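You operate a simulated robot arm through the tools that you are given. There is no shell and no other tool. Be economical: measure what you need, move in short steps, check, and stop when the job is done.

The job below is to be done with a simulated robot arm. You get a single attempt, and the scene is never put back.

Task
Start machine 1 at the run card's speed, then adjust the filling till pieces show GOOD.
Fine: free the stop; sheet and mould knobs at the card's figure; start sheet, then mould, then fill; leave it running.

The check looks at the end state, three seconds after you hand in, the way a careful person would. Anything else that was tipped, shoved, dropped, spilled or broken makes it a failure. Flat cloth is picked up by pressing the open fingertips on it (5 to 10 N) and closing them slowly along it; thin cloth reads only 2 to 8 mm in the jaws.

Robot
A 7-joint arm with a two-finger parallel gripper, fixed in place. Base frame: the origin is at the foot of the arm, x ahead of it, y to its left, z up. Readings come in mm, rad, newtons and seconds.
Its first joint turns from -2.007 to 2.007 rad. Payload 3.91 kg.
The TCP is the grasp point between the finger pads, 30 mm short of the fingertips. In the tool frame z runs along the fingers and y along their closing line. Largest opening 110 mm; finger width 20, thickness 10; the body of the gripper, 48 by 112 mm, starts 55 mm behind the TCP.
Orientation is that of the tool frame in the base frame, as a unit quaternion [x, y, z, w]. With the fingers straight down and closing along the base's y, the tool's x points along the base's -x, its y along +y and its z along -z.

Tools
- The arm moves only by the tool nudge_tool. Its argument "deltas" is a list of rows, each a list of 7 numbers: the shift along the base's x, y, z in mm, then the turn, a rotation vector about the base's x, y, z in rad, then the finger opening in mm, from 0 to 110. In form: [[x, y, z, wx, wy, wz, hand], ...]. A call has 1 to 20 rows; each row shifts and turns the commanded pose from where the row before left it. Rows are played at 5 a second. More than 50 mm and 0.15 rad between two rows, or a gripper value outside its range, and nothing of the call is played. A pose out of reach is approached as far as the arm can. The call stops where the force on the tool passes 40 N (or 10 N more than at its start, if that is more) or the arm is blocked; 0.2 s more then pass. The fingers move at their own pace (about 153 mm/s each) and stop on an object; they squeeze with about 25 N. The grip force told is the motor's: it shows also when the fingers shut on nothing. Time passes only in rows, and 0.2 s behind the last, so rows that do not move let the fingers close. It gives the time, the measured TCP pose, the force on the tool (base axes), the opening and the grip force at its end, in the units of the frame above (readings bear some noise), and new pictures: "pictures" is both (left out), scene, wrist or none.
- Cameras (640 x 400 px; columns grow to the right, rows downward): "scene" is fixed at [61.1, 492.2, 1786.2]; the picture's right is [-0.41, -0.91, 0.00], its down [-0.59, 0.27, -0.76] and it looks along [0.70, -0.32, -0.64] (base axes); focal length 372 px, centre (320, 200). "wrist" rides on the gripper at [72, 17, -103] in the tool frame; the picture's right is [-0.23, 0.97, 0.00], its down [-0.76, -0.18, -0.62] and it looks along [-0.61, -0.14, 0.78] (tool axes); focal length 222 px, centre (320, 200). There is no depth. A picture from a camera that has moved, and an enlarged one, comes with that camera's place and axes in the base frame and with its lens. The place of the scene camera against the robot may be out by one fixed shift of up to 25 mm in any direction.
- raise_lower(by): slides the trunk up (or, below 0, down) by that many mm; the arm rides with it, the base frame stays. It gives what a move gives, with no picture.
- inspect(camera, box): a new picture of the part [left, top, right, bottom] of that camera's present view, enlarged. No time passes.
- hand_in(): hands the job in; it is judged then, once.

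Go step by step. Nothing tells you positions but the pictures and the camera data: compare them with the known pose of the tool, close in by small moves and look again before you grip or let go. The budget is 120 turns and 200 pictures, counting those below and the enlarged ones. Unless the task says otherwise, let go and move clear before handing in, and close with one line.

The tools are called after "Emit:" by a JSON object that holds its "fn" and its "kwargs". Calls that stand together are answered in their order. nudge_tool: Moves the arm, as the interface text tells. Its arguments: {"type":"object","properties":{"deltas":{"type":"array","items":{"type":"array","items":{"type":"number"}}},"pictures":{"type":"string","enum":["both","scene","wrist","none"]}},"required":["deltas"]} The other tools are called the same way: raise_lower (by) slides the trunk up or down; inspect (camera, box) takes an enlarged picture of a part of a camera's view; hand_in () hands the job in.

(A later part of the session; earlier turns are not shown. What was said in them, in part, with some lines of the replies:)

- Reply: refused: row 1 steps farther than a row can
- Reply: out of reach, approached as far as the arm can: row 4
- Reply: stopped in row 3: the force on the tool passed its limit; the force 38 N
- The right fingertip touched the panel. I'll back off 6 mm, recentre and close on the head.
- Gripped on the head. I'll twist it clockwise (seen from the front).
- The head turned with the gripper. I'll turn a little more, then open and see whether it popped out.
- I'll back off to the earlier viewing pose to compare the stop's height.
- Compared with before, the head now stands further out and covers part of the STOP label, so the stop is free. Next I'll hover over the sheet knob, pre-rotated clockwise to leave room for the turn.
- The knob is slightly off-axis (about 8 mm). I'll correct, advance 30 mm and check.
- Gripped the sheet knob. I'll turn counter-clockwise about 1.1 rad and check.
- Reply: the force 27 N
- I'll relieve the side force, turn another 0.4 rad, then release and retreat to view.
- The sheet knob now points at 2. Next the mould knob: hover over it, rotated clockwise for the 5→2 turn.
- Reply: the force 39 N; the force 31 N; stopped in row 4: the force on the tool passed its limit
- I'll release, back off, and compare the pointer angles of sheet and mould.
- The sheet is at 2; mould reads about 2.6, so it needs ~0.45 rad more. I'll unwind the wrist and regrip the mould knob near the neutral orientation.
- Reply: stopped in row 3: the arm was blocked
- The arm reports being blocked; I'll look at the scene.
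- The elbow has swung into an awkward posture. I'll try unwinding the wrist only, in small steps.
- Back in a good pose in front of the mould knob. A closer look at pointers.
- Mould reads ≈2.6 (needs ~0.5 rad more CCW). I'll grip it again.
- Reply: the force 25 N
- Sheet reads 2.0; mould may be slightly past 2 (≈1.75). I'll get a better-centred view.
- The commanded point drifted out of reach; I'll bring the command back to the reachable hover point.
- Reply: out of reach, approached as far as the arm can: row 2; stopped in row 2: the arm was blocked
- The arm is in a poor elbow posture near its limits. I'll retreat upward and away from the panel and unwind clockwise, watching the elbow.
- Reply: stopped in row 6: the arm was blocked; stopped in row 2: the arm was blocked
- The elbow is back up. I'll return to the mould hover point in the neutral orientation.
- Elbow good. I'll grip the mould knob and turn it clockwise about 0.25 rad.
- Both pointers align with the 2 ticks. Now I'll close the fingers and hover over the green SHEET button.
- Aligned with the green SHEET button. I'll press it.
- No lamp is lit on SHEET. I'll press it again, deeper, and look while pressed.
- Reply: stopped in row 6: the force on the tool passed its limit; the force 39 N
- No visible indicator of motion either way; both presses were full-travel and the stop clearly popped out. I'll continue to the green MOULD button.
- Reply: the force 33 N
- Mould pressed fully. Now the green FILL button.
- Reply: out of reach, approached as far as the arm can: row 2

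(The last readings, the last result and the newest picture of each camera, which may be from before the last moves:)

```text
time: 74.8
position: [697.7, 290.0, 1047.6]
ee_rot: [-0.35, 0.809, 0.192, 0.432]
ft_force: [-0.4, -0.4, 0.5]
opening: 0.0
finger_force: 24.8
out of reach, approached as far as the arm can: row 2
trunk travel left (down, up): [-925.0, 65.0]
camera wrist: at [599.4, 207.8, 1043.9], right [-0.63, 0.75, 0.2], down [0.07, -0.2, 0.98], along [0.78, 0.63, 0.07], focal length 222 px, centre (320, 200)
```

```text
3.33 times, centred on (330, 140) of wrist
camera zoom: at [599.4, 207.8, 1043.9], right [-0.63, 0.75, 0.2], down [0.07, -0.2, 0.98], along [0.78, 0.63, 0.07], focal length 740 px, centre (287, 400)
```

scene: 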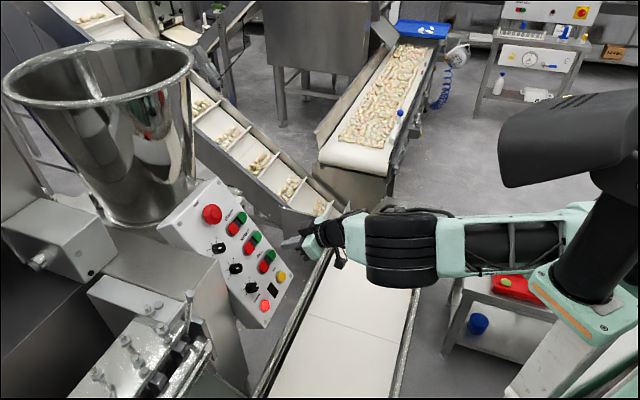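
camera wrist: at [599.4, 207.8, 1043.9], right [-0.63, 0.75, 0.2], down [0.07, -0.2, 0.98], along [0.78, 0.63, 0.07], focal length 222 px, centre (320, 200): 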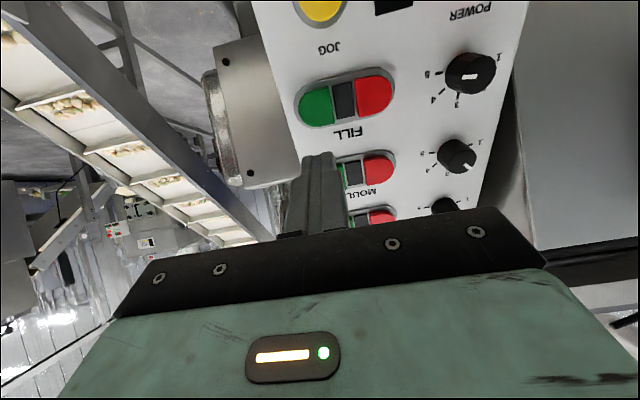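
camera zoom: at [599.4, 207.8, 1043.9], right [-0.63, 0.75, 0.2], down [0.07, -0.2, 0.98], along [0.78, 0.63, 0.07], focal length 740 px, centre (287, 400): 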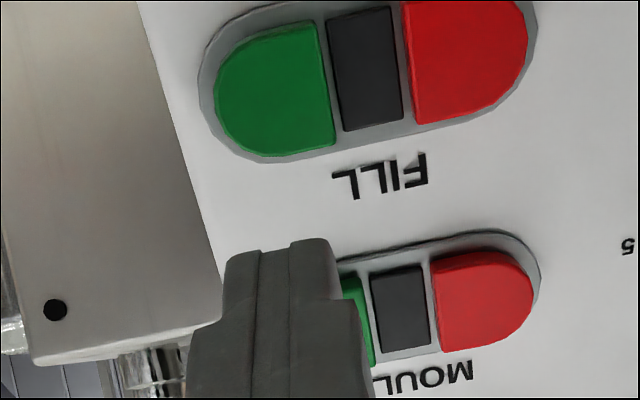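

This low point is at the reach limit; I'll raise the tool, then lower the trunk 100 mm to give the arm more comfortable room.

Emit:
{"fn": "nudge_tool", "kwargs": {"deltas": [[0, 0, 40, 0, 0, 0, 0], [0, 0, 40, 0, 0, 0, 0], [0, 0, 30, 0, 0, 0, 0]], "pictures": "none"}}

Emit:
{"fn": "raise_lower", "kwargs": {"by": -100}}

Emit:
{"fn": "nudge_tool", "kwargs": {"deltas": [[0, 0, 0, 0, 0, 0, 0]], "pictures": "both"}}

```text
time: 75.6
position: [697.4, 289.8, 1157.7]
ee_rot: [-0.35, 0.809, 0.191, 0.431]
ft_force: [-0.3, -0.2, 0.1]
opening: 0.1
finger_force: 24.8
trunk travel left (down, up): [-925.0, 65.0]
```

```text
time: 76.9
position: [696.8, 290.2, 1057.7]
ee_rot: [-0.35, 0.809, 0.192, 0.431]
ft_force: [0.5, -0.1, -0.7]
opening: 0.1
finger_force: 24.7
trunk travel left (down, up): [-825.0, 165.0]
```

```text
time: 77.3
position: [696.0, 289.7, 1056.1]
ee_rot: [-0.35, 0.809, 0.191, 0.432]
ft_force: [0.9, -0.4, 1.0]
opening: 0.0
finger_force: 25.3
trunk travel left (down, up): [-825.0, 165.0]
camera wrist: at [598.9, 208.3, 1054.1], right [-0.63, 0.75, 0.2], down [0.07, -0.2, 0.98], along [0.78, 0.63, 0.07], focal length 222 px, centre (320, 200)
```

scene: 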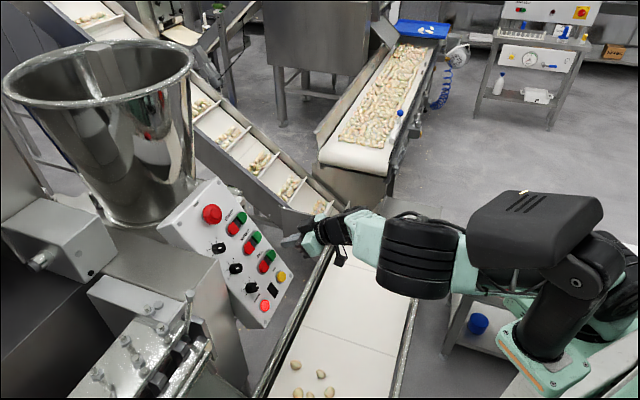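
wrist: 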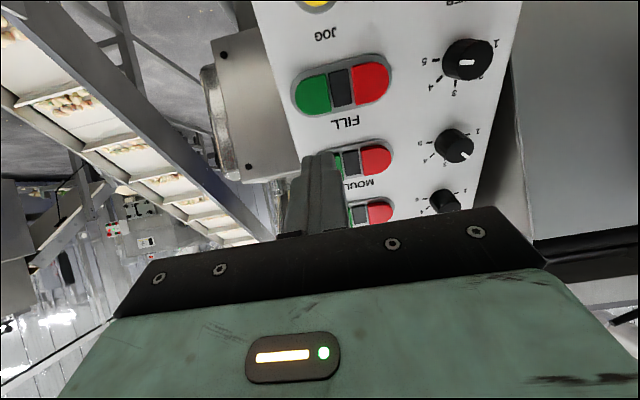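

Pieces are now coming out onto the belt, so sheet and mould are running. Now FILL.

Emit:
{"fn": "nudge_tool", "kwargs": {"deltas": [[-7, -9, -29.5, 0, 0, 0, 0], [0, 0, 0, 0, 0, 0, 0]], "pictures": "wrist"}}

Emit:
{"fn": "inspect", "kwargs": {"camera": "wrist", "box": [250, 80, 410, 200]}}

```text
time: 77.9
position: [691.0, 281.0, 1027.2]
ee_rot: [-0.35, 0.809, 0.192, 0.432]
ft_force: [-0.1, -0.1, 0.2]
opening: 0.3
finger_force: 24.9
trunk travel left (down, up): [-825.0, 165.0]
camera wrist: at [593.3, 198.7, 1024.0], right [-0.63, 0.75, 0.2], down [0.07, -0.2, 0.98], along [0.78, 0.63, 0.07], focal length 222 px, centre (320, 200)
```

wrist: 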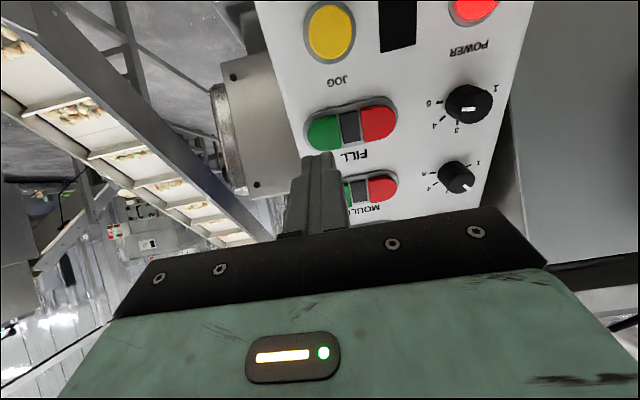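

```text
3.33 times, centred on (330, 140) of wrist
camera zoom: at [593.3, 198.7, 1024.0], right [-0.63, 0.75, 0.2], down [0.07, -0.2, 0.98], along [0.78, 0.63, 0.07], focal length 740 px, centre (287, 400)
```

zoom: 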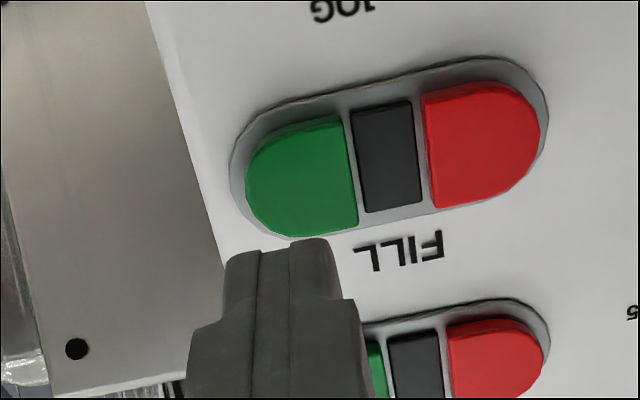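

Emit:
{"fn": "nudge_tool", "kwargs": {"deltas": [[-4.5, -0.4, -5, 0, 0, 0, 0], [14.1, 15.3, -13.8, 0, 0, 0, 0], [13, 14.1, -12.7, 0, 0, 0, 0], [1.1, 1.2, -1.1, 0, 0, 0, 0], [1.1, 1.2, -1.1, 0, 0, 0, 0], [0, 0, 0, 0, 0, 0, 0]], "pictures": "wrist"}}

Emit:
{"fn": "inspect", "kwargs": {"camera": "wrist", "box": [250, 80, 410, 200]}}

```text
time: 79.3
position: [713.9, 312.6, 993.6]
ee_rot: [-0.35, 0.809, 0.192, 0.432]
ft_force: [-0.3, 0.2, 0.1]
opening: 0.0
finger_force: 25.3
trunk travel left (down, up): [-825.0, 165.0]
camera wrist: at [617.5, 231.1, 990.6], right [-0.63, 0.75, 0.2], down [0.07, -0.2, 0.98], along [0.78, 0.63, 0.07], focal length 222 px, centre (320, 200)
```

wrist: 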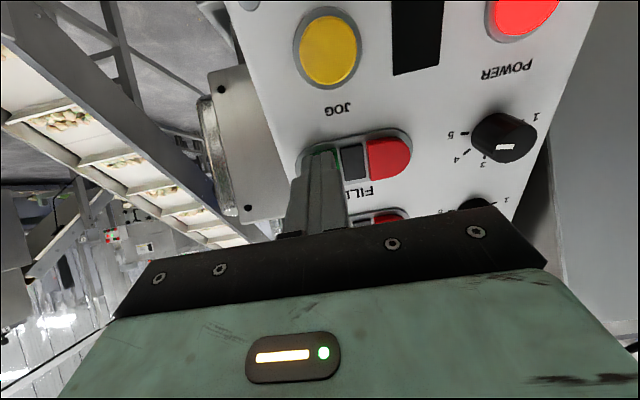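

```text
3.33 times, centred on (330, 140) of wrist
camera zoom: at [617.5, 231.1, 990.6], right [-0.63, 0.75, 0.2], down [0.07, -0.2, 0.98], along [0.78, 0.63, 0.07], focal length 740 px, centre (287, 400)
```

zoom: 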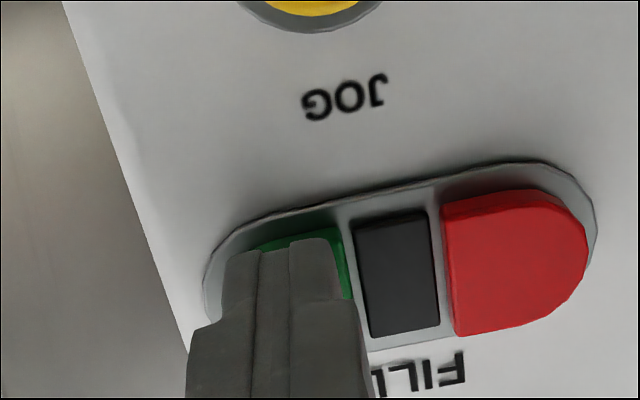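

Emit:
{"fn": "nudge_tool", "kwargs": {"deltas": [[1.1, 1.2, -1.1, 0, 0, 0, 0], [1.1, 1.2, -1.1, 0, 0, 0, 0], [1.1, 1.2, -1.1, 0, 0, 0, 0]], "pictures": "none"}}

```text
time: 80.1
position: [717.0, 315.6, 991.7]
ee_rot: [-0.35, 0.809, 0.192, 0.432]
ft_force: [-4.1, -4.3, 5.9]
opening: 0.0
finger_force: 25.3
trunk travel left (down, up): [-825.0, 165.0]
```

Emit:
{"fn": "nudge_tool", "kwargs": {"deltas": [[1, 1.1, -1, 0, 0, 0, 0], [1, 1.1, -1, 0, 0, 0, 0], [1, 1.1, -1, 0, 0, 0, 0], [0, 0, 0, 0, 0, 0, 0]], "pictures": "none"}}

Emit:
{"fn": "nudge_tool", "kwargs": {"deltas": [[-8, -9, 8, 0, 0, 0, 0], [-11, -12, 11, 0, 0, 0, 0], [-11, -12, 11, 0, 0, 0, 0], [-8, -9, 8, 0, 0, 0, 0]], "pictures": "both"}}

```text
time: 81.1
position: [720.3, 317.8, 989.5]
ee_rot: [-0.35, 0.809, 0.192, 0.432]
ft_force: [-20.1, -18.6, 18.7]
opening: 0.0
finger_force: 25.2
trunk travel left (down, up): [-825.0, 165.0]
```

```text
time: 82.1
position: [682.7, 275.3, 1025.1]
ee_rot: [-0.35, 0.809, 0.192, 0.433]
ft_force: [0.4, -0.6, -0.2]
opening: 0.0
finger_force: 25.0
trunk travel left (down, up): [-825.0, 165.0]
camera wrist: at [585.4, 194.9, 1022.4], right [-0.63, 0.75, 0.2], down [0.07, -0.2, 0.98], along [0.78, 0.63, 0.07], focal length 222 px, centre (320, 200)
```

scene: 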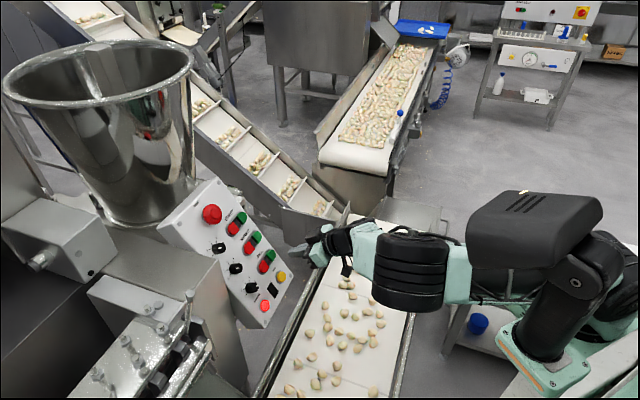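
wrist: 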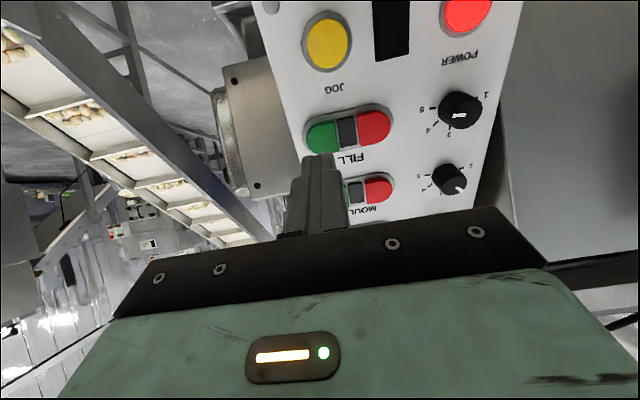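

Pieces are flowing. Now I'll turn to read the PIECES display.

Emit:
{"fn": "nudge_tool", "kwargs": {"deltas": [[-15, -16, 30, 0, 0, 0, 0], [-15, -16, 30, 0, 0, 0, 0], [-15, -16, 30, 0, 0, 0.146, 0], [-10, -16, 30, 0, 0, 0.146, 0], [0, 0, 0, 0, 0, 0.146, 0], [0, 0, 0, 0, 0, 0.146, 0]], "pictures": "wrist"}}

Emit:
{"fn": "inspect", "kwargs": {"camera": "wrist", "box": [440, 40, 600, 180]}}

```text
time: 83.5
position: [626.5, 212.1, 1145.6]
ee_rot: [-0.569, 0.673, 0.308, 0.358]
ft_force: [0.0, 0.4, 0.0]
opening: 0.0
finger_force: 24.8
trunk travel left (down, up): [-825.0, 165.0]
camera wrist: at [590.6, 90.2, 1142.6], right [-0.94, 0.28, 0.2], down [0.17, -0.13, 0.98], along [0.3, 0.95, 0.07], focal length 222 px, centre (320, 200)
```

wrist: 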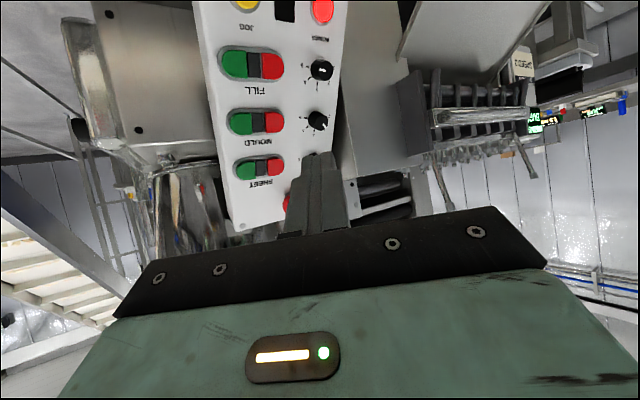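

```text
2.86 times, centred on (520, 110) of wrist
camera zoom: at [590.6, 90.2, 1142.6], right [-0.94, 0.28, 0.2], down [0.17, -0.13, 0.98], along [0.3, 0.95, 0.07], focal length 635 px, centre (-251, 457)
```

zoom: 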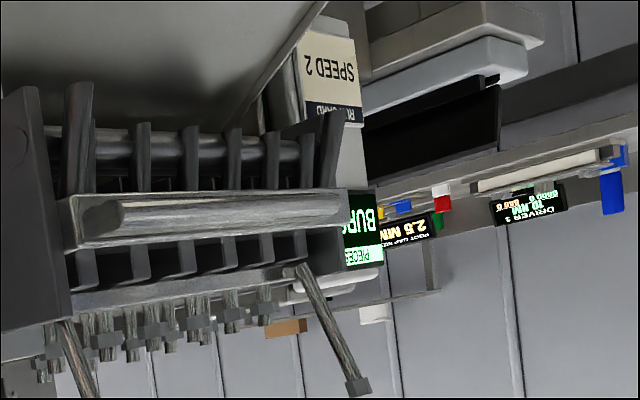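

The display shows BURST — too much filling. I'll lower the trunk another 100 mm, then go to the fill knob.

Emit:
{"fn": "raise_lower", "kwargs": {"by": -100}}

Emit:
{"fn": "nudge_tool", "kwargs": {"deltas": [[0, 10, 0, 0, 0, -0.146, 64], [0, 10, 0, 0, 0, -0.146, 64], [0, 10, 0, 0, 0, -0.146, 64], [0, 10, 0, 0, 0, -0.146, 64], [-4, 18, -3, 0.0817, 0.0846, -0.0757, 64], [-4, 18, -3, 0.0817, 0.0846, -0.0757, 64], [-4, 18, -3, 0.0817, 0.0846, -0.0757, 64], [-4, 18, -4, 0.0817, 0.0846, -0.0757, 64], [-4, 18, -4, 0.0817, 0.0846, -0.0757, 64], [-4, 18, -4, 0.0817, 0.0846, -0.0757, 64]], "pictures": "both"}}

```text
time: 84.8
position: [627.4, 212.8, 1045.7]
ee_rot: [-0.569, 0.674, 0.307, 0.358]
ft_force: [0.3, -0.3, 0.6]
opening: 0.1
finger_force: 25.0
trunk travel left (down, up): [-725.0, 265.0]
```

```text
time: 87.0
position: [656.4, 315.9, 1031.1]
ee_rot: [0.062, 0.873, 0.344, 0.34]
ft_force: [0.1, 0.3, -0.9]
opening: 64.1
finger_force: 0.1
trunk travel left (down, up): [-725.0, 265.0]
camera wrist: at [533.7, 294.1, 1055.3], right [0.05, 0.66, 0.75], down [0.2, -0.74, 0.64], along [0.98, 0.12, -0.17], focal length 222 px, centre (320, 200)
```

scene: 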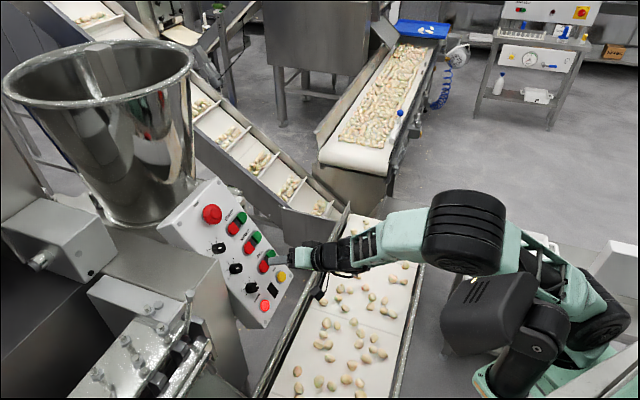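
wrist: 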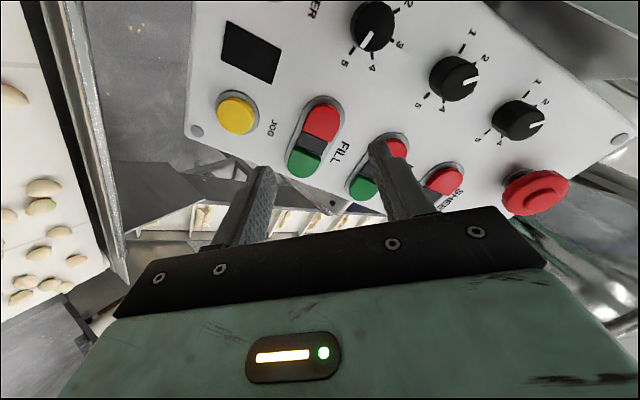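

The arm is too folded here; I'll raise the trunk back by 100 mm and check.

Emit:
{"fn": "raise_lower", "kwargs": {"by": 100}}

Emit:
{"fn": "nudge_tool", "kwargs": {"deltas": [[0, 0, 0, 0, 0, 0, 64], [0, 0, 0, 0, 0, 0, 64]], "pictures": "scene"}}

```text
time: 88.4
position: [653.9, 317.3, 1129.3]
ee_rot: [0.06, 0.873, 0.344, 0.34]
ft_force: [-1.2, 0.1, -0.4]
opening: 63.9
finger_force: 0.0
trunk travel left (down, up): [-825.0, 165.0]
```

```text
time: 89.0
position: [654.9, 317.3, 1130.4]
ee_rot: [0.059, 0.873, 0.345, 0.339]
ft_force: [-0.1, -0.2, 0.7]
opening: 63.8
finger_force: 0.0
trunk travel left (down, up): [-825.0, 165.0]
```

scene: 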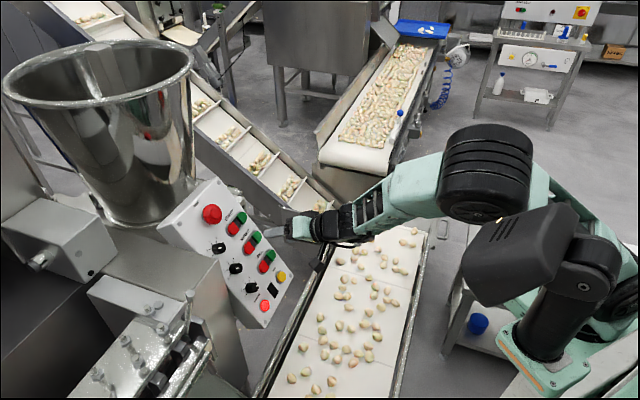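

Emit:
{"fn": "nudge_tool", "kwargs": {"deltas": [[-12, 12.5, -28, 0, 0, 0, 64], [-12, 12.5, -28, 0, 0, 0, 64], [-12, 12.5, -28, 0, 0, 0, 64], [-12, 12.5, -27, 0, 0, 0, 64], [0, 0, 0, 0, 0, 0, 64]], "pictures": "wrist"}}

```text
time: 89.4
position: [669.9, 305.1, 1109.8]
ee_rot: [0.089, 0.868, 0.34, 0.35]
ft_force: [-0.3, 0.3, -0.3]
opening: 64.0
finger_force: 0.0
trunk travel left (down, up): [-825.0, 165.0]
stopped in row 2: the arm was blocked; the commanded pose is now the measured one
camera wrist: at [546.6, 290.1, 1135.0], right [0.09, 0.64, 0.76], down [0.16, -0.76, 0.63], along [0.98, 0.07, -0.17], focal length 222 px, centre (320, 200)
```

wrist: 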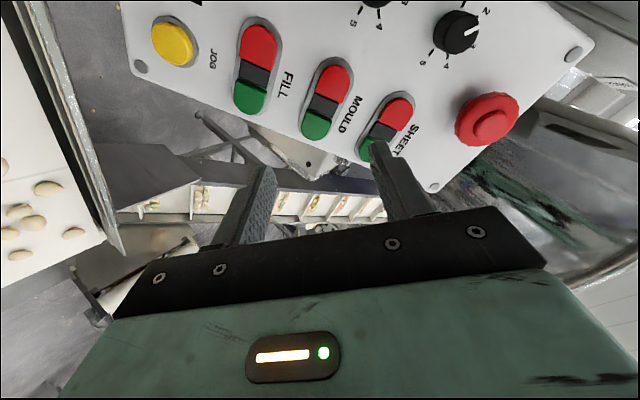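

The arm needs the "extend and return" reset again. I'll extend away from the panel first.

Emit:
{"fn": "nudge_tool", "kwargs": {"deltas": [[0, -20, 25, 0, 0, 0, 64], [10, -35, 15, -0.068, -0.07, 0.063, 64], [10, -35, 15, -0.068, -0.07, 0.063, 64], [10, -35, 10, -0.068, -0.07, 0.063, 64], [15, -35, 10, -0.068, -0.07, 0.063, 64], [15, -35, 10, 0, 0, 0, 64], [15, -35, 0, 0, 0, 0, 64], [15, -35, 0, 0, 0, 0, 64]], "pictures": "scene"}}

```text
time: 91.2
position: [754.7, 46.2, 1188.1]
ee_rot: [-0.124, 0.855, 0.267, 0.428]
ft_force: [0.1, 1.3, 0.8]
opening: 64.1
finger_force: 0.1
trunk travel left (down, up): [-825.0, 165.0]
```

scene: 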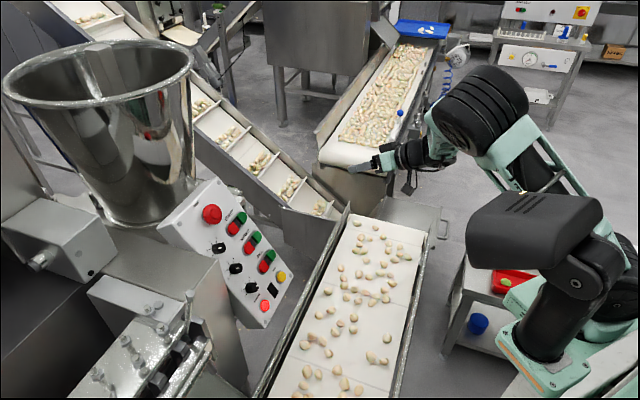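

Emit:
{"fn": "raise_lower", "kwargs": {"by": 80}}

Emit:
{"fn": "nudge_tool", "kwargs": {"deltas": [[-14.8, 32.1, -24.9, -0.01, 0.033, 0.026, 64], [-14.8, 32.1, -24.9, -0.01, 0.033, 0.026, 64], [-14.8, 32.1, -24.9, -0.01, 0.033, 0.026, 64], [-14.8, 32.1, -24.9, 0, 0, 0, 64], [-14.8, 32.1, -24.9, 0, 0, 0, 64], [-14.8, 32.1, -24.9, 0, 0, 0, 64], [-14.8, 32.1, -24.9, 0, 0, 0, 64]], "pictures": "scene"}}

```text
time: 92.4
position: [754.2, 44.8, 1269.2]
ee_rot: [-0.123, 0.855, 0.266, 0.428]
ft_force: [-0.4, -0.1, 0.1]
opening: 64.0
finger_force: 0.2
trunk travel left (down, up): [-905.0, 85.0]
```

```text
time: 94.0
position: [651.6, 270.9, 1095.7]
ee_rot: [-0.149, 0.873, 0.277, 0.373]
ft_force: [-0.1, -0.4, -0.4]
opening: 64.2
finger_force: 0.1
trunk travel left (down, up): [-905.0, 85.0]
```

scene: 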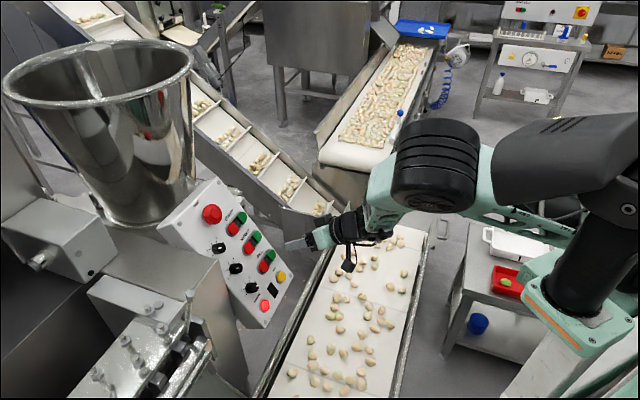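

Tracking well. Continue to the fill knob hover.

Emit:
{"fn": "nudge_tool", "kwargs": {"deltas": [[-14.8, 32.1, -24.9, 0, 0, 0, 64], [-14.8, 32.1, -24.9, 0, 0, 0, 64], [-14.8, 32.1, -24.9, 0, 0, 0, 64], [0, 0, 0, 0, 0, 0, 64]], "pictures": "wrist"}}

```text
time: 94.9
position: [647.4, 375.3, 1173.7]
ee_rot: [0.002, 0.834, 0.396, 0.385]
ft_force: [-0.1, 2.7, 0.2]
opening: 63.9
finger_force: 0.0
trunk travel left (down, up): [-905.0, 85.0]
stopped in row 4: the arm was blocked; the commanded pose is now the measured one
camera wrist: at [525.7, 339.4, 1179.1], right [-0.13, 0.6, 0.79], down [0.19, -0.77, 0.61], along [0.97, 0.23, -0.01], focal length 222 px, centre (320, 200)
```

wrist: 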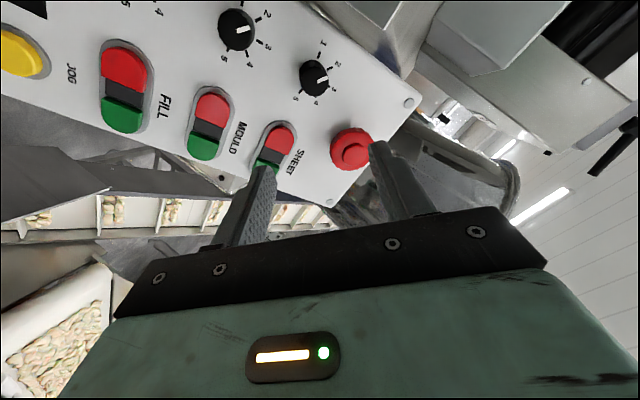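

Too close in for this trunk height. I'll reset by extending, set the trunk to about −70, and come in toward the fill knob at small clearance from the far side.

Emit:
{"fn": "nudge_tool", "kwargs": {"deltas": [[-8, -20, 25, 0, 0, 0, 64], [12, -38, 12, 0, 0, 0, 64], [12, -38, 10, 0, 0, 0, 64], [12, -38, 10, 0, 0, 0, 64], [12, -38, 10, 0, 0, 0, 64], [15, -38, 10, 0, 0, 0, 64], [15, -38, 5, 0, 0, 0, 64], [15, -38, 0, 0, 0, 0, 64], [15, -38, 0, 0, 0, 0, 64]], "pictures": "scene"}}

Emit:
{"fn": "raise_lower", "kwargs": {"by": -50}}

```text
time: 96.9
position: [742.7, 59.1, 1255.8]
ee_rot: [-0.008, 0.833, 0.403, 0.379]
ft_force: [-0.1, 0.8, 0.0]
opening: 63.9
finger_force: 0.0
trunk travel left (down, up): [-905.0, 85.0]
```

scene: 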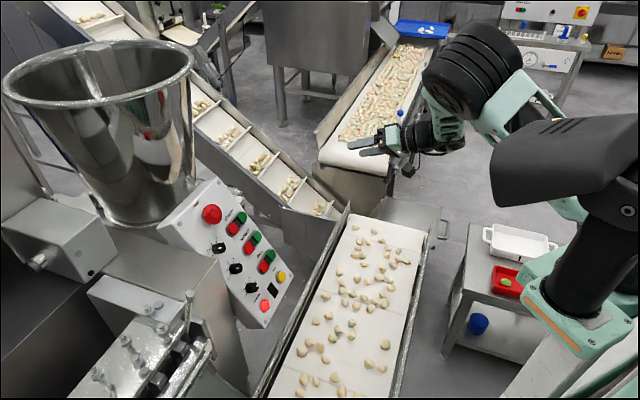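

```text
time: 97.8
position: [743.1, 58.8, 1205.1]
ee_rot: [-0.006, 0.833, 0.402, 0.379]
ft_force: [-0.3, 0.2, -0.7]
opening: 64.3
finger_force: 0.0
trunk travel left (down, up): [-855.0, 135.0]
```

Emit:
{"fn": "nudge_tool", "kwargs": {"deltas": [[-6.6, 28.3, -21.9, -0.076, -0.05, 0.06, 64], [-6.6, 28.3, -21.9, -0.076, -0.05, 0.06, 64], [-6.6, 28.3, -21.9, -0.076, -0.05, 0.06, 64], [-6.6, 28.3, -21.9, -0.076, -0.05, 0.06, 64], [-6.6, 28.3, -21.9, -0.076, -0.05, 0.06, 64], [-6.6, 28.3, -21.9, -0.076, -0.05, 0.06, 64], [-6.6, 28.3, -21.9, -0.076, -0.05, 0.06, 64], [-6.6, 28.3, -21.9, -0.076, -0.05, 0.06, 64], [0, 0, 0, 0, 0, 0, 64]], "pictures": "both"}}

```text
time: 99.8
position: [690.4, 288.2, 1030.5]
ee_rot: [-0.39, 0.798, 0.207, 0.409]
ft_force: [-0.1, 0.5, -0.6]
opening: 63.9
finger_force: 0.0
trunk travel left (down, up): [-855.0, 135.0]
camera wrist: at [600.2, 197.5, 1031.3], right [-0.69, 0.7, 0.2], down [0.11, -0.17, 0.98], along [0.72, 0.7, 0.04], focal length 222 px, centre (320, 200)
```

scene: 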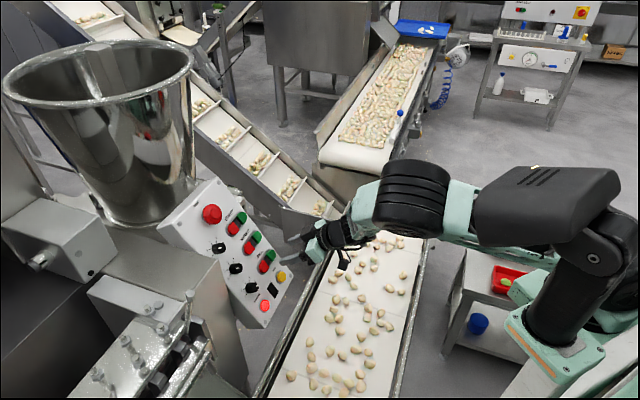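
wrist: 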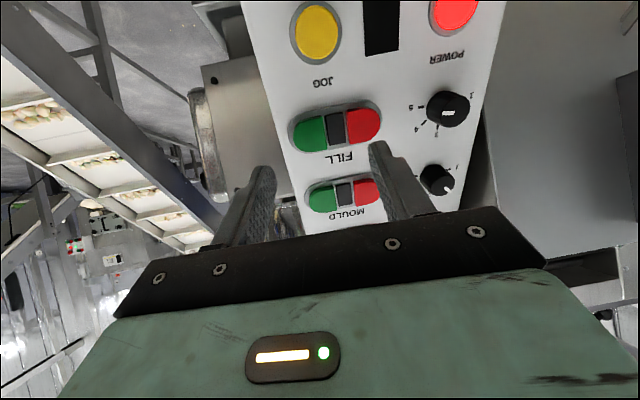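

Emit:
{"fn": "nudge_tool", "kwargs": {"deltas": [[-13, 14.3, -2, 0, 0, 0, 64], [-13, 14.3, -2, 0, 0, 0, 64], [-13, 14.3, -2, 0, 0, 0, 64], [0, 0, 0, 0, 0, 0, 64]], "pictures": "none"}}

```text
time: 100.8
position: [652.0, 330.2, 1024.3]
ee_rot: [-0.389, 0.799, 0.207, 0.409]
ft_force: [-0.4, 0.3, 0.5]
opening: 64.1
finger_force: 0.1
trunk travel left (down, up): [-855.0, 135.0]
```

Emit:
{"fn": "nudge_tool", "kwargs": {"deltas": [[-10, 14.6, -5, 0, 0, 0, 64], [-10, 14.6, -5, 0, 0, 0, 64], [-10, 14.6, -3, 0, 0, 0, 64]], "pictures": "wrist"}}

```text
time: 101.6
position: [622.2, 373.6, 1011.9]
ee_rot: [-0.389, 0.798, 0.207, 0.411]
ft_force: [0.3, -1.0, -0.4]
opening: 64.0
finger_force: 0.1
trunk travel left (down, up): [-855.0, 135.0]
camera wrist: at [533.1, 282.4, 1012.4], right [-0.69, 0.7, 0.2], down [0.11, -0.17, 0.98], along [0.72, 0.7, 0.04], focal length 222 px, centre (320, 200)
```

wrist: 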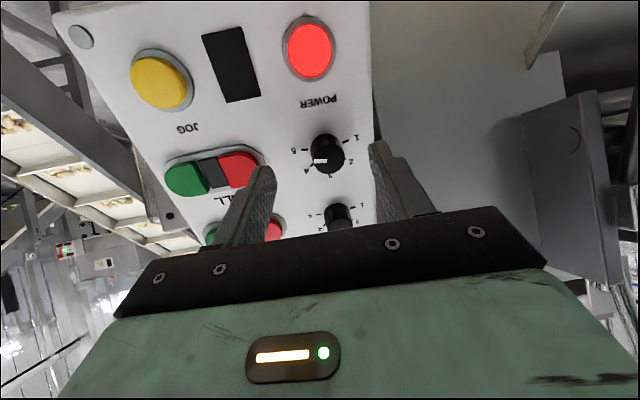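

Well aligned with the fill knob. Advance and grip.

Emit:
{"fn": "nudge_tool", "kwargs": {"deltas": [[-2.9, 3.7, 1.6, 0, 0, 0, 64], [6.7, 8.8, -7.8, 0, 0, 0, 64], [6.2, 8.1, -7.2, 0, 0, 0, 64], [0, 0, 0, 0, 0, 0, 64]], "pictures": "wrist"}}

Emit:
{"fn": "inspect", "kwargs": {"camera": "wrist", "box": [250, 80, 390, 220]}}

```text
time: 102.6
position: [631.5, 395.2, 997.7]
ee_rot: [-0.389, 0.799, 0.206, 0.41]
ft_force: [0.9, -0.3, 0.1]
opening: 64.2
finger_force: 0.1
trunk travel left (down, up): [-855.0, 135.0]
camera wrist: at [542.5, 303.4, 998.6], right [-0.69, 0.7, 0.2], down [0.11, -0.17, 0.98], along [0.72, 0.7, 0.04], focal length 222 px, centre (320, 200)
```

wrist: 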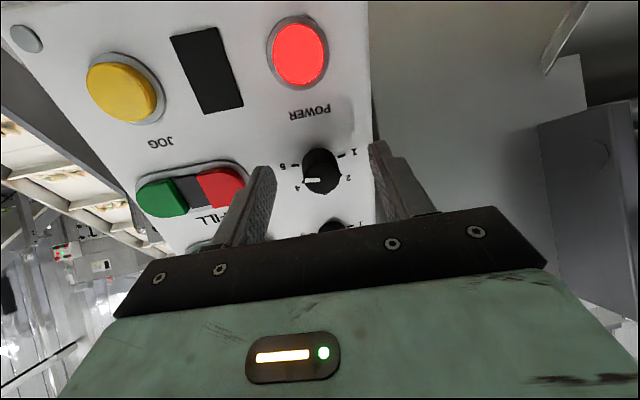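

```text
2.86 times, centred on (320, 150) of wrist
camera zoom: at [542.5, 303.4, 998.6], right [-0.69, 0.7, 0.2], down [0.11, -0.17, 0.98], along [0.72, 0.7, 0.04], focal length 635 px, centre (320, 343)
```

zoom: 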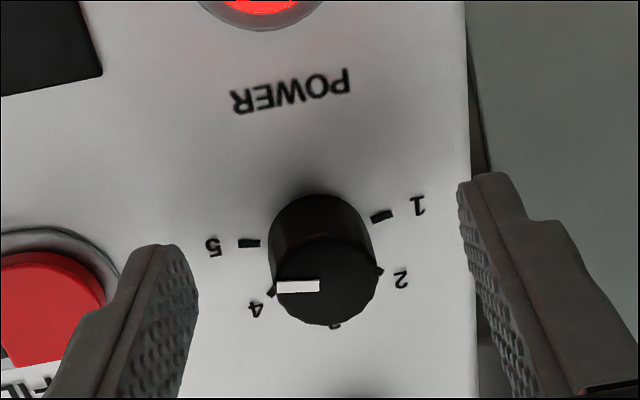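

The pointer sits a bit past 5. With fingers narrowed but clear, I'll pre-rotate clockwise about the knob for a longer turn.

Emit:
{"fn": "nudge_tool", "kwargs": {"deltas": [[0, 0, 0, 0, 0, 0, 46], [0, 0, 0, 0.079, 0.0854, -0.077, 46], [0, 0, 0, 0.079, 0.0854, -0.077, 46], [0, 0, 0, 0.079, 0.0854, -0.077, 46], [0, 0, 0, 0.079, 0.0854, -0.077, 46], [0, 0, 0, 0.079, 0.0854, -0.077, 46]], "pictures": "wrist"}}

```text
time: 104.0
position: [626.1, 401.2, 1005.4]
ee_rot: [-0.094, 0.87, 0.354, 0.332]
ft_force: [-0.4, -0.1, -0.1]
opening: 46.0
finger_force: 0.0
out of reach, approached as far as the arm can: row 6
trunk travel left (down, up): [-855.0, 135.0]
camera wrist: at [512.5, 347.3, 1021.9], right [-0.21, 0.7, 0.68], down [0.33, -0.61, 0.72], along [0.92, 0.38, -0.1], focal length 222 px, centre (320, 200)
```

wrist: 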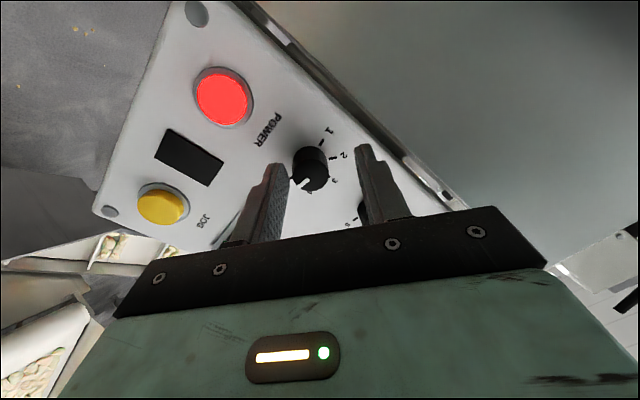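

Emit:
{"fn": "nudge_tool", "kwargs": {"deltas": [[0, 0, 0, -0.079, -0.0854, 0.077, 46], [0, 0, 0, 0, 0, 0, 46]], "pictures": "wrist"}}

```text
time: 104.6
position: [626.9, 400.9, 1003.8]
ee_rot: [-0.155, 0.864, 0.327, 0.351]
ft_force: [0.7, 0.2, 0.0]
opening: 46.0
finger_force: 0.1
trunk travel left (down, up): [-855.0, 135.0]
camera wrist: at [515.0, 340.0, 1015.8], right [-0.32, 0.73, 0.6], down [0.31, -0.52, 0.79], along [0.89, 0.44, -0.06], focal length 222 px, centre (320, 200)
```

wrist: 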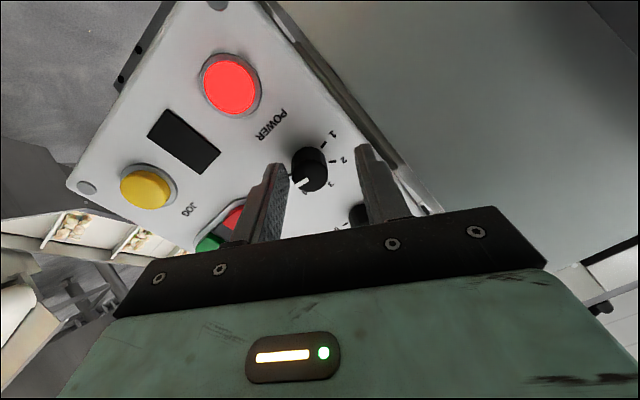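

Emit:
{"fn": "nudge_tool", "kwargs": {"deltas": [[3.5, -5, -4.5, 0, 0, 0, 46], [0, 0, 0, 0, 0, 0, 46], [0, 0, 0, 0, 0, 0, 20], [0, 0, 0, 0, 0, 0, 20]], "pictures": "wrist"}}

Emit:
{"fn": "inspect", "kwargs": {"camera": "wrist", "box": [250, 80, 390, 220]}}

```text
time: 105.6
position: [630.4, 395.8, 998.5]
ee_rot: [-0.154, 0.864, 0.326, 0.351]
ft_force: [0.9, -2.0, -2.3]
opening: 25.0
finger_force: 45.3
trunk travel left (down, up): [-855.0, 135.0]
camera wrist: at [518.9, 334.5, 1011.1], right [-0.32, 0.73, 0.6], down [0.31, -0.52, 0.79], along [0.89, 0.44, -0.06], focal length 222 px, centre (320, 200)
```

wrist: 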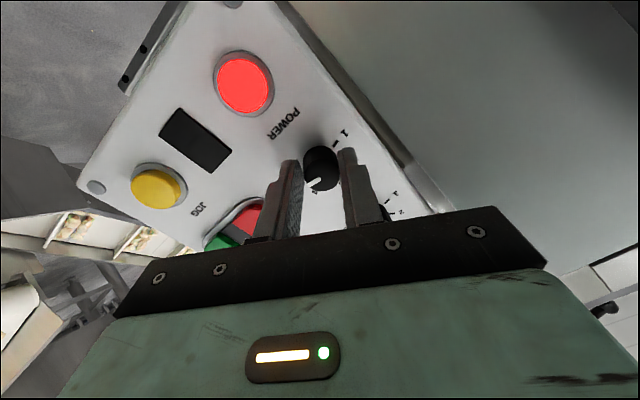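

```text
2.86 times, centred on (320, 150) of wrist
camera zoom: at [518.9, 334.5, 1011.1], right [-0.32, 0.73, 0.6], down [0.31, -0.52, 0.79], along [0.89, 0.44, -0.06], focal length 635 px, centre (320, 343)
```

zoom: 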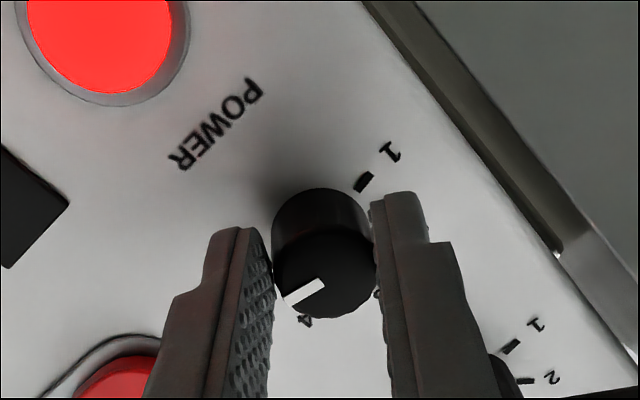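

Gripped. I'll turn counter-clockwise about 0.7 rad and check force.

Emit:
{"fn": "nudge_tool", "kwargs": {"deltas": [[0, 0, 0, -0.079, -0.0854, 0.077, 20], [0, 0, 0, -0.079, -0.0854, 0.077, 20], [0, 0, 0, -0.079, -0.0854, 0.077, 20], [0, 0, 0, -0.079, -0.0854, 0.077, 20], [0, 0, 0, -0.079, -0.0854, 0.077, 20]], "pictures": "none"}}

```text
time: 106.8
position: [633.1, 392.8, 999.6]
ee_rot: [-0.442, 0.773, 0.172, 0.421]
ft_force: [20.1, -12.4, 3.0]
opening: 25.0
finger_force: 44.9
trunk travel left (down, up): [-855.0, 135.0]
```

Emit:
{"fn": "nudge_tool", "kwargs": {"deltas": [[2.5, -1.7, 0.3, 0, 0, 0, 20], [0, 0, 0, -0.079, -0.0854, 0.077, 20], [0, 0, 0, -0.079, -0.0854, 0.077, 20], [0, 0, 0, -0.079, -0.0854, 0.077, 20], [0, 0, 0, 0, 0, 0, 20]], "pictures": "wrist"}}

Emit:
{"fn": "inspect", "kwargs": {"camera": "wrist", "box": [250, 80, 390, 220]}}

Emit:
{"fn": "inspect", "kwargs": {"camera": "scene", "box": [225, 250, 285, 310]}}

```text
time: 108.0
position: [634.7, 392.2, 1000.4]
ee_rot: [-0.593, 0.672, 0.069, 0.438]
ft_force: [25.8, -7.6, 16.1]
opening: 25.1
finger_force: 45.1
trunk travel left (down, up): [-855.0, 135.0]
camera wrist: at [574.5, 279.6, 1007.7], right [-0.85, 0.45, -0.26], down [-0.23, 0.13, 0.96], along [0.47, 0.88, -0.01], focal length 222 px, centre (320, 200)
```

wrist: 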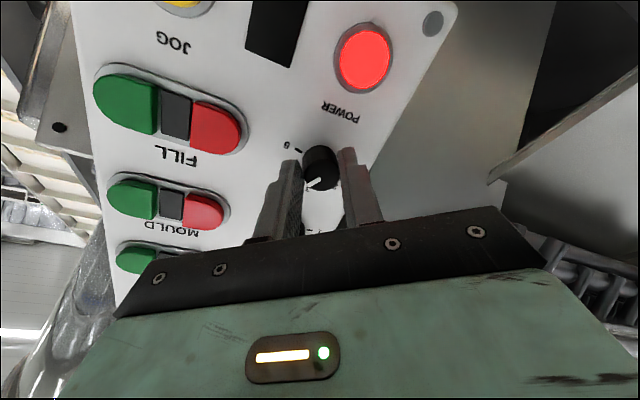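

```text
2.86 times, centred on (320, 150) of wrist
camera zoom: at [574.5, 279.6, 1007.7], right [-0.85, 0.45, -0.26], down [-0.23, 0.13, 0.96], along [0.47, 0.88, -0.01], focal length 635 px, centre (320, 343)
```

zoom: 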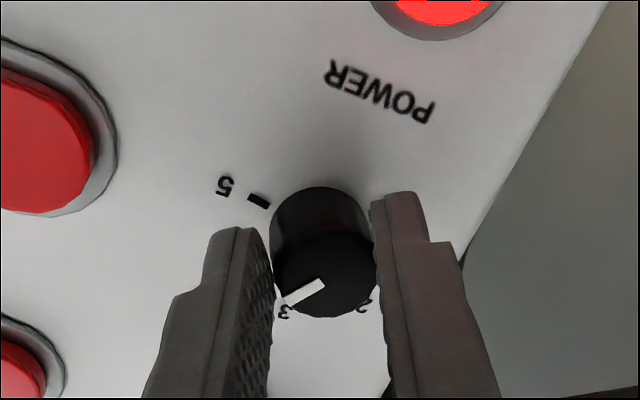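

```text
6.67 times, centred on (255, 280) of scene
camera zoom: at [61.1, 492.2, 1786.2], right [-0.41, -0.91, 0.0], down [-0.59, 0.27, -0.76], along [0.7, -0.32, -0.64], focal length 2481 px, centre (753, -333)
```

zoom: 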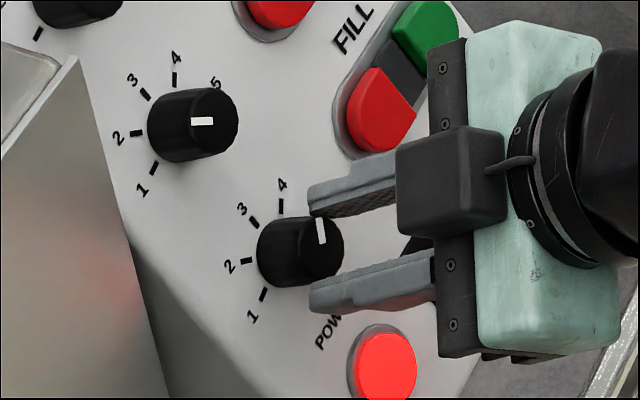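

Now at about 3.8. I'll release, rotate back in place, regrip and turn further toward ~3.

Emit:
{"fn": "nudge_tool", "kwargs": {"deltas": [[0, 0, 0, 0, 0, 0, 46], [0, 0, 0, 0, 0, 0, 46], [-1, 1, 0, 0.079, 0.0854, -0.077, 46], [-1, 1, 0, 0.079, 0.0854, -0.077, 46], [0, 0, 0, 0.079, 0.0854, -0.077, 46], [0, 0, 0, 0.079, 0.0854, -0.077, 46], [0, 0, 0, 0.079, 0.0854, -0.077, 46], [0, 0, 0, 0.079, 0.0854, -0.077, 46], [0, 0, 0, 0.079, 0.0854, -0.077, 46], [0, 0, 0, 0, 0, 0, 46]], "pictures": "wrist"}}

Emit:
{"fn": "inspect", "kwargs": {"camera": "wrist", "box": [250, 80, 390, 220]}}

```text
time: 110.2
position: [629.9, 395.5, 998.9]
ee_rot: [-0.214, 0.854, 0.3, 0.368]
ft_force: [0.3, -0.9, 0.2]
opening: 46.1
finger_force: 0.1
trunk travel left (down, up): [-855.0, 135.0]
camera wrist: at [523.3, 327.5, 1007.4], right [-0.43, 0.74, 0.52], down [0.28, -0.44, 0.86], along [0.86, 0.51, -0.02], focal length 222 px, centre (320, 200)
```

wrist: 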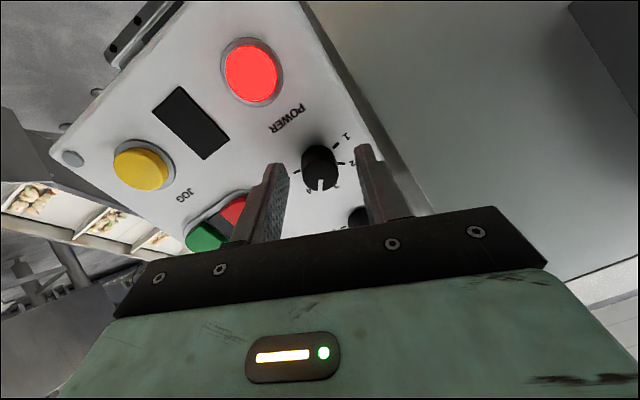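

```text
2.86 times, centred on (320, 150) of wrist
camera zoom: at [523.3, 327.5, 1007.4], right [-0.43, 0.74, 0.52], down [0.28, -0.44, 0.86], along [0.86, 0.51, -0.02], focal length 635 px, centre (320, 343)
```

zoom: 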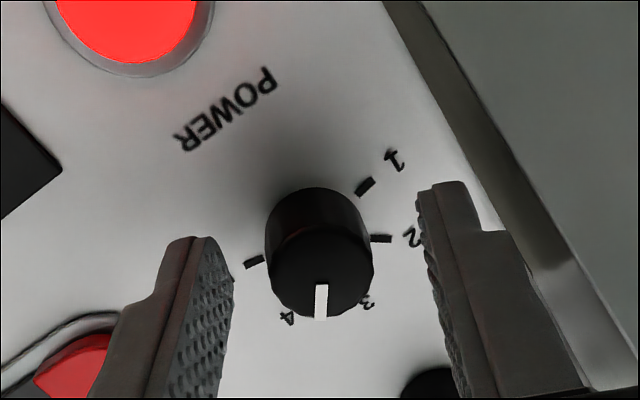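

Emit:
{"fn": "nudge_tool", "kwargs": {"deltas": [[0, 0, 0, 0, 0, 0, 20], [0, 0, 0, 0, 0, 0, 20], [0.5, -0.3, 0, -0.079, -0.0854, 0.077, 20], [0.5, -0.3, 0, -0.079, -0.0854, 0.077, 20], [0.5, -0.3, 0, -0.079, -0.0854, 0.077, 20], [0.5, -0.3, 0, -0.079, -0.0854, 0.077, 20], [0, 0, 0, 0, 0, 0, 20], [0, 0, 0, 0, 0, 0, 46], [0, 0, 0, 0, 0, 0, 46]], "pictures": "wrist"}}

Emit:
{"fn": "inspect", "kwargs": {"camera": "wrist", "box": [250, 80, 390, 220]}}

```text
time: 112.2
position: [631.2, 396.2, 1000.4]
ee_rot: [-0.445, 0.772, 0.175, 0.419]
ft_force: [0.8, 0.4, -0.1]
opening: 46.1
finger_force: 0.1
trunk travel left (down, up): [-855.0, 135.0]
camera wrist: at [548.6, 298.5, 1000.7], right [-0.75, 0.65, 0.08], down [0.03, -0.09, 1.0], along [0.66, 0.75, 0.04], focal length 222 px, centre (320, 200)
```

wrist: 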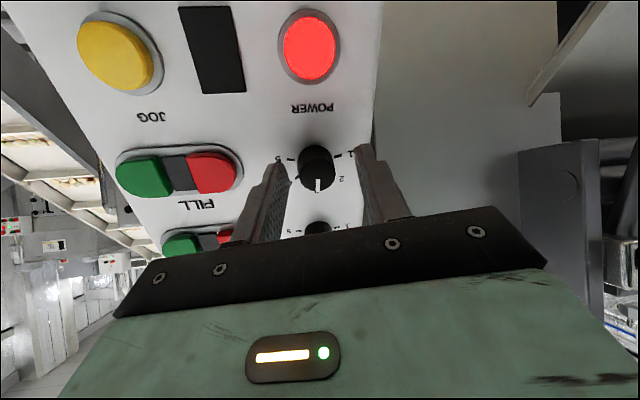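

```text
2.86 times, centred on (320, 150) of wrist
camera zoom: at [548.6, 298.5, 1000.7], right [-0.75, 0.65, 0.08], down [0.03, -0.09, 1.0], along [0.66, 0.75, 0.04], focal length 635 px, centre (320, 343)
```

zoom: 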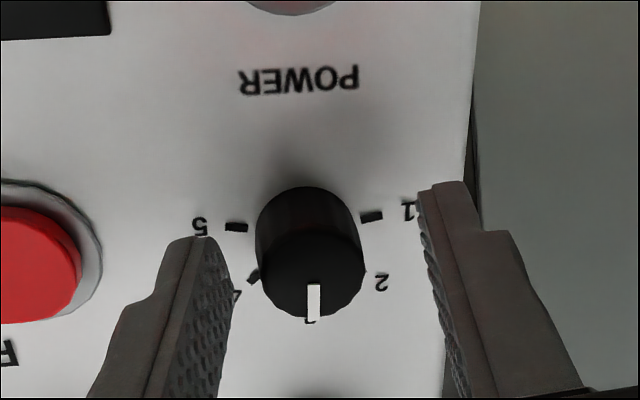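

Fill is at 3. I'll back off and check the display.

Emit:
{"fn": "nudge_tool", "kwargs": {"deltas": [[-8, -9.5, 8.5, 0, 0, 0, 46], [-8, -9.5, 8.5, 0, 0, 0, 46], [2, -35, 20, 0, 0, 0, 46], [2, -35, 25, 0, 0, 0.1, 46], [2, -35, 25, 0, 0, 0.146, 46], [2, -35, 25, 0, 0, 0.146, 46], [2, -20, 25, 0, 0, 0, 46], [0, 0, 0, 0, 0, 0, 46]], "pictures": "both"}}

Emit:
{"fn": "inspect", "kwargs": {"camera": "wrist", "box": [440, 40, 640, 180]}}

```text
time: 114.0
position: [627.4, 213.8, 1135.4]
ee_rot: [-0.586, 0.671, 0.253, 0.377]
ft_force: [1.0, -0.2, -0.1]
opening: 46.0
finger_force: 0.1
trunk travel left (down, up): [-855.0, 135.0]
camera wrist: at [587.0, 91.2, 1137.0], right [-0.95, 0.32, 0.08], down [0.06, -0.07, 1.0], along [0.32, 0.95, 0.04], focal length 222 px, centre (320, 200)
```

scene: 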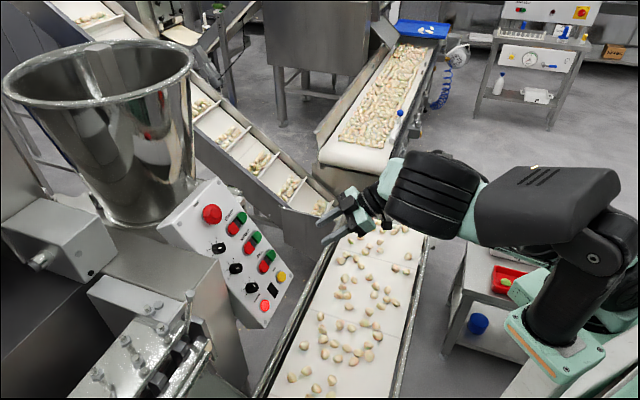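
wrist: 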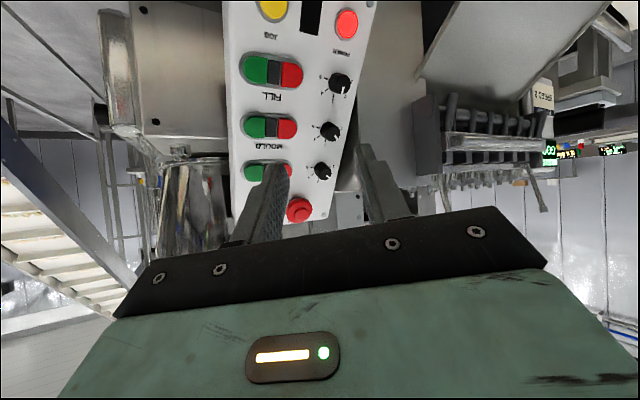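

```text
2.86 times, centred on (540, 110) of wrist
camera zoom: at [587.0, 91.2, 1137.0], right [-0.95, 0.32, 0.08], down [0.06, -0.07, 1.0], along [0.32, 0.95, 0.04], focal length 635 px, centre (-309, 457)
```

zoom: 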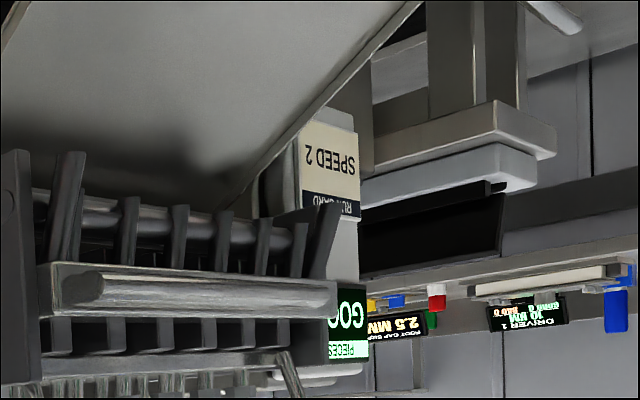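

The display shows GOOD. A last check of the knobs and display before handing in, clear of the panel.

Emit:
{"fn": "nudge_tool", "kwargs": {"deltas": [[0, -30, 20, 0, 0, 0, 46], [0, -30, 20, 0, 0, 0, 46], [0, 0, 0, 0, 0, 0, 46], [0, 0, 0, 0, 0, 0, 46], [0, 0, 0, 0, 0, 0, 46]], "pictures": "wrist"}}

Emit:
{"fn": "inspect", "kwargs": {"camera": "wrist", "box": [470, 60, 600, 180]}}

Emit:
{"fn": "inspect", "kwargs": {"camera": "scene", "box": [205, 230, 275, 300]}}

```text
time: 115.2
position: [627.2, 153.3, 1177.5]
ee_rot: [-0.586, 0.671, 0.253, 0.378]
ft_force: [0.4, -0.1, -0.2]
opening: 46.1
finger_force: 0.1
trunk travel left (down, up): [-855.0, 135.0]
camera wrist: at [586.8, 31.7, 1177.9], right [-0.95, 0.32, 0.08], down [0.06, -0.07, 1.0], along [0.32, 0.95, 0.04], focal length 222 px, centre (320, 200)
```

wrist: 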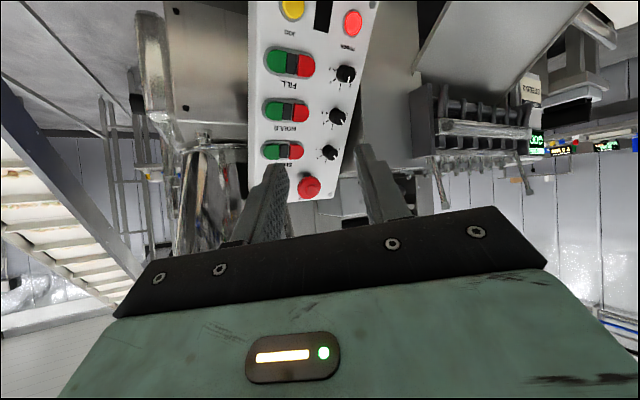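

```text
3.33 times, centred on (535, 120) of wrist
camera zoom: at [586.8, 31.7, 1177.9], right [-0.95, 0.32, 0.08], down [0.06, -0.07, 1.0], along [0.32, 0.95, 0.04], focal length 740 px, centre (-397, 467)
```

zoom: 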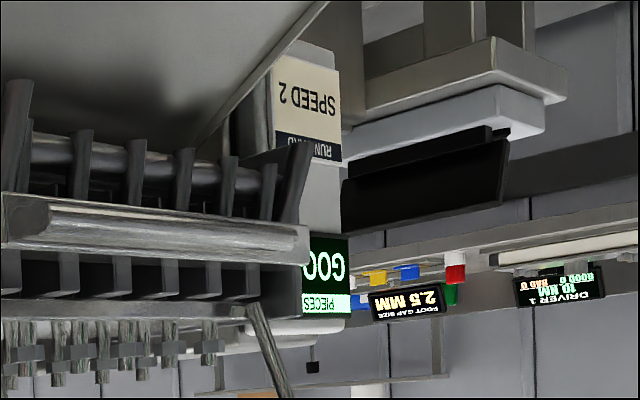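

```text
5.71 times, centred on (240, 265) of scene
camera zoom: at [61.1, 492.2, 1786.2], right [-0.41, -0.91, 0.0], down [-0.59, 0.27, -0.76], along [0.7, -0.32, -0.64], focal length 2127 px, centre (777, -171)
```

zoom: 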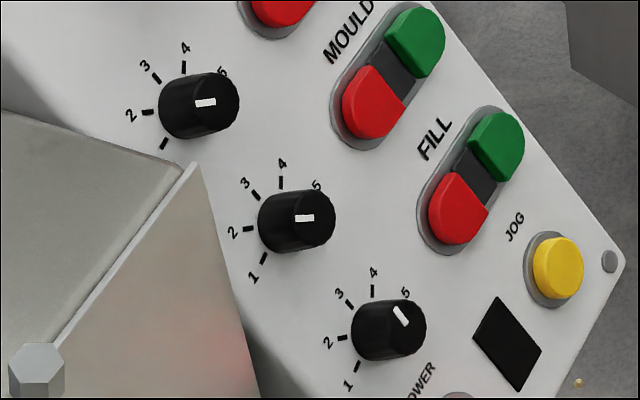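

The card's speed 2 is set on the sheet and mould knobs, the machine is running, and the pieces display reads GOOD. The arm is clear, so I'll hand in.

Emit:
{"fn": "hand_in", "kwargs": {}}

```text
The job is handed in.
```

Machine 1 is running and I've handed the job in: stop freed, sheet and mould knobs at the card's speed 2, sheet, mould and fill started in that order, and fill turned down from about 5 (BURST) to about 3, where PIECES shows GOOD.
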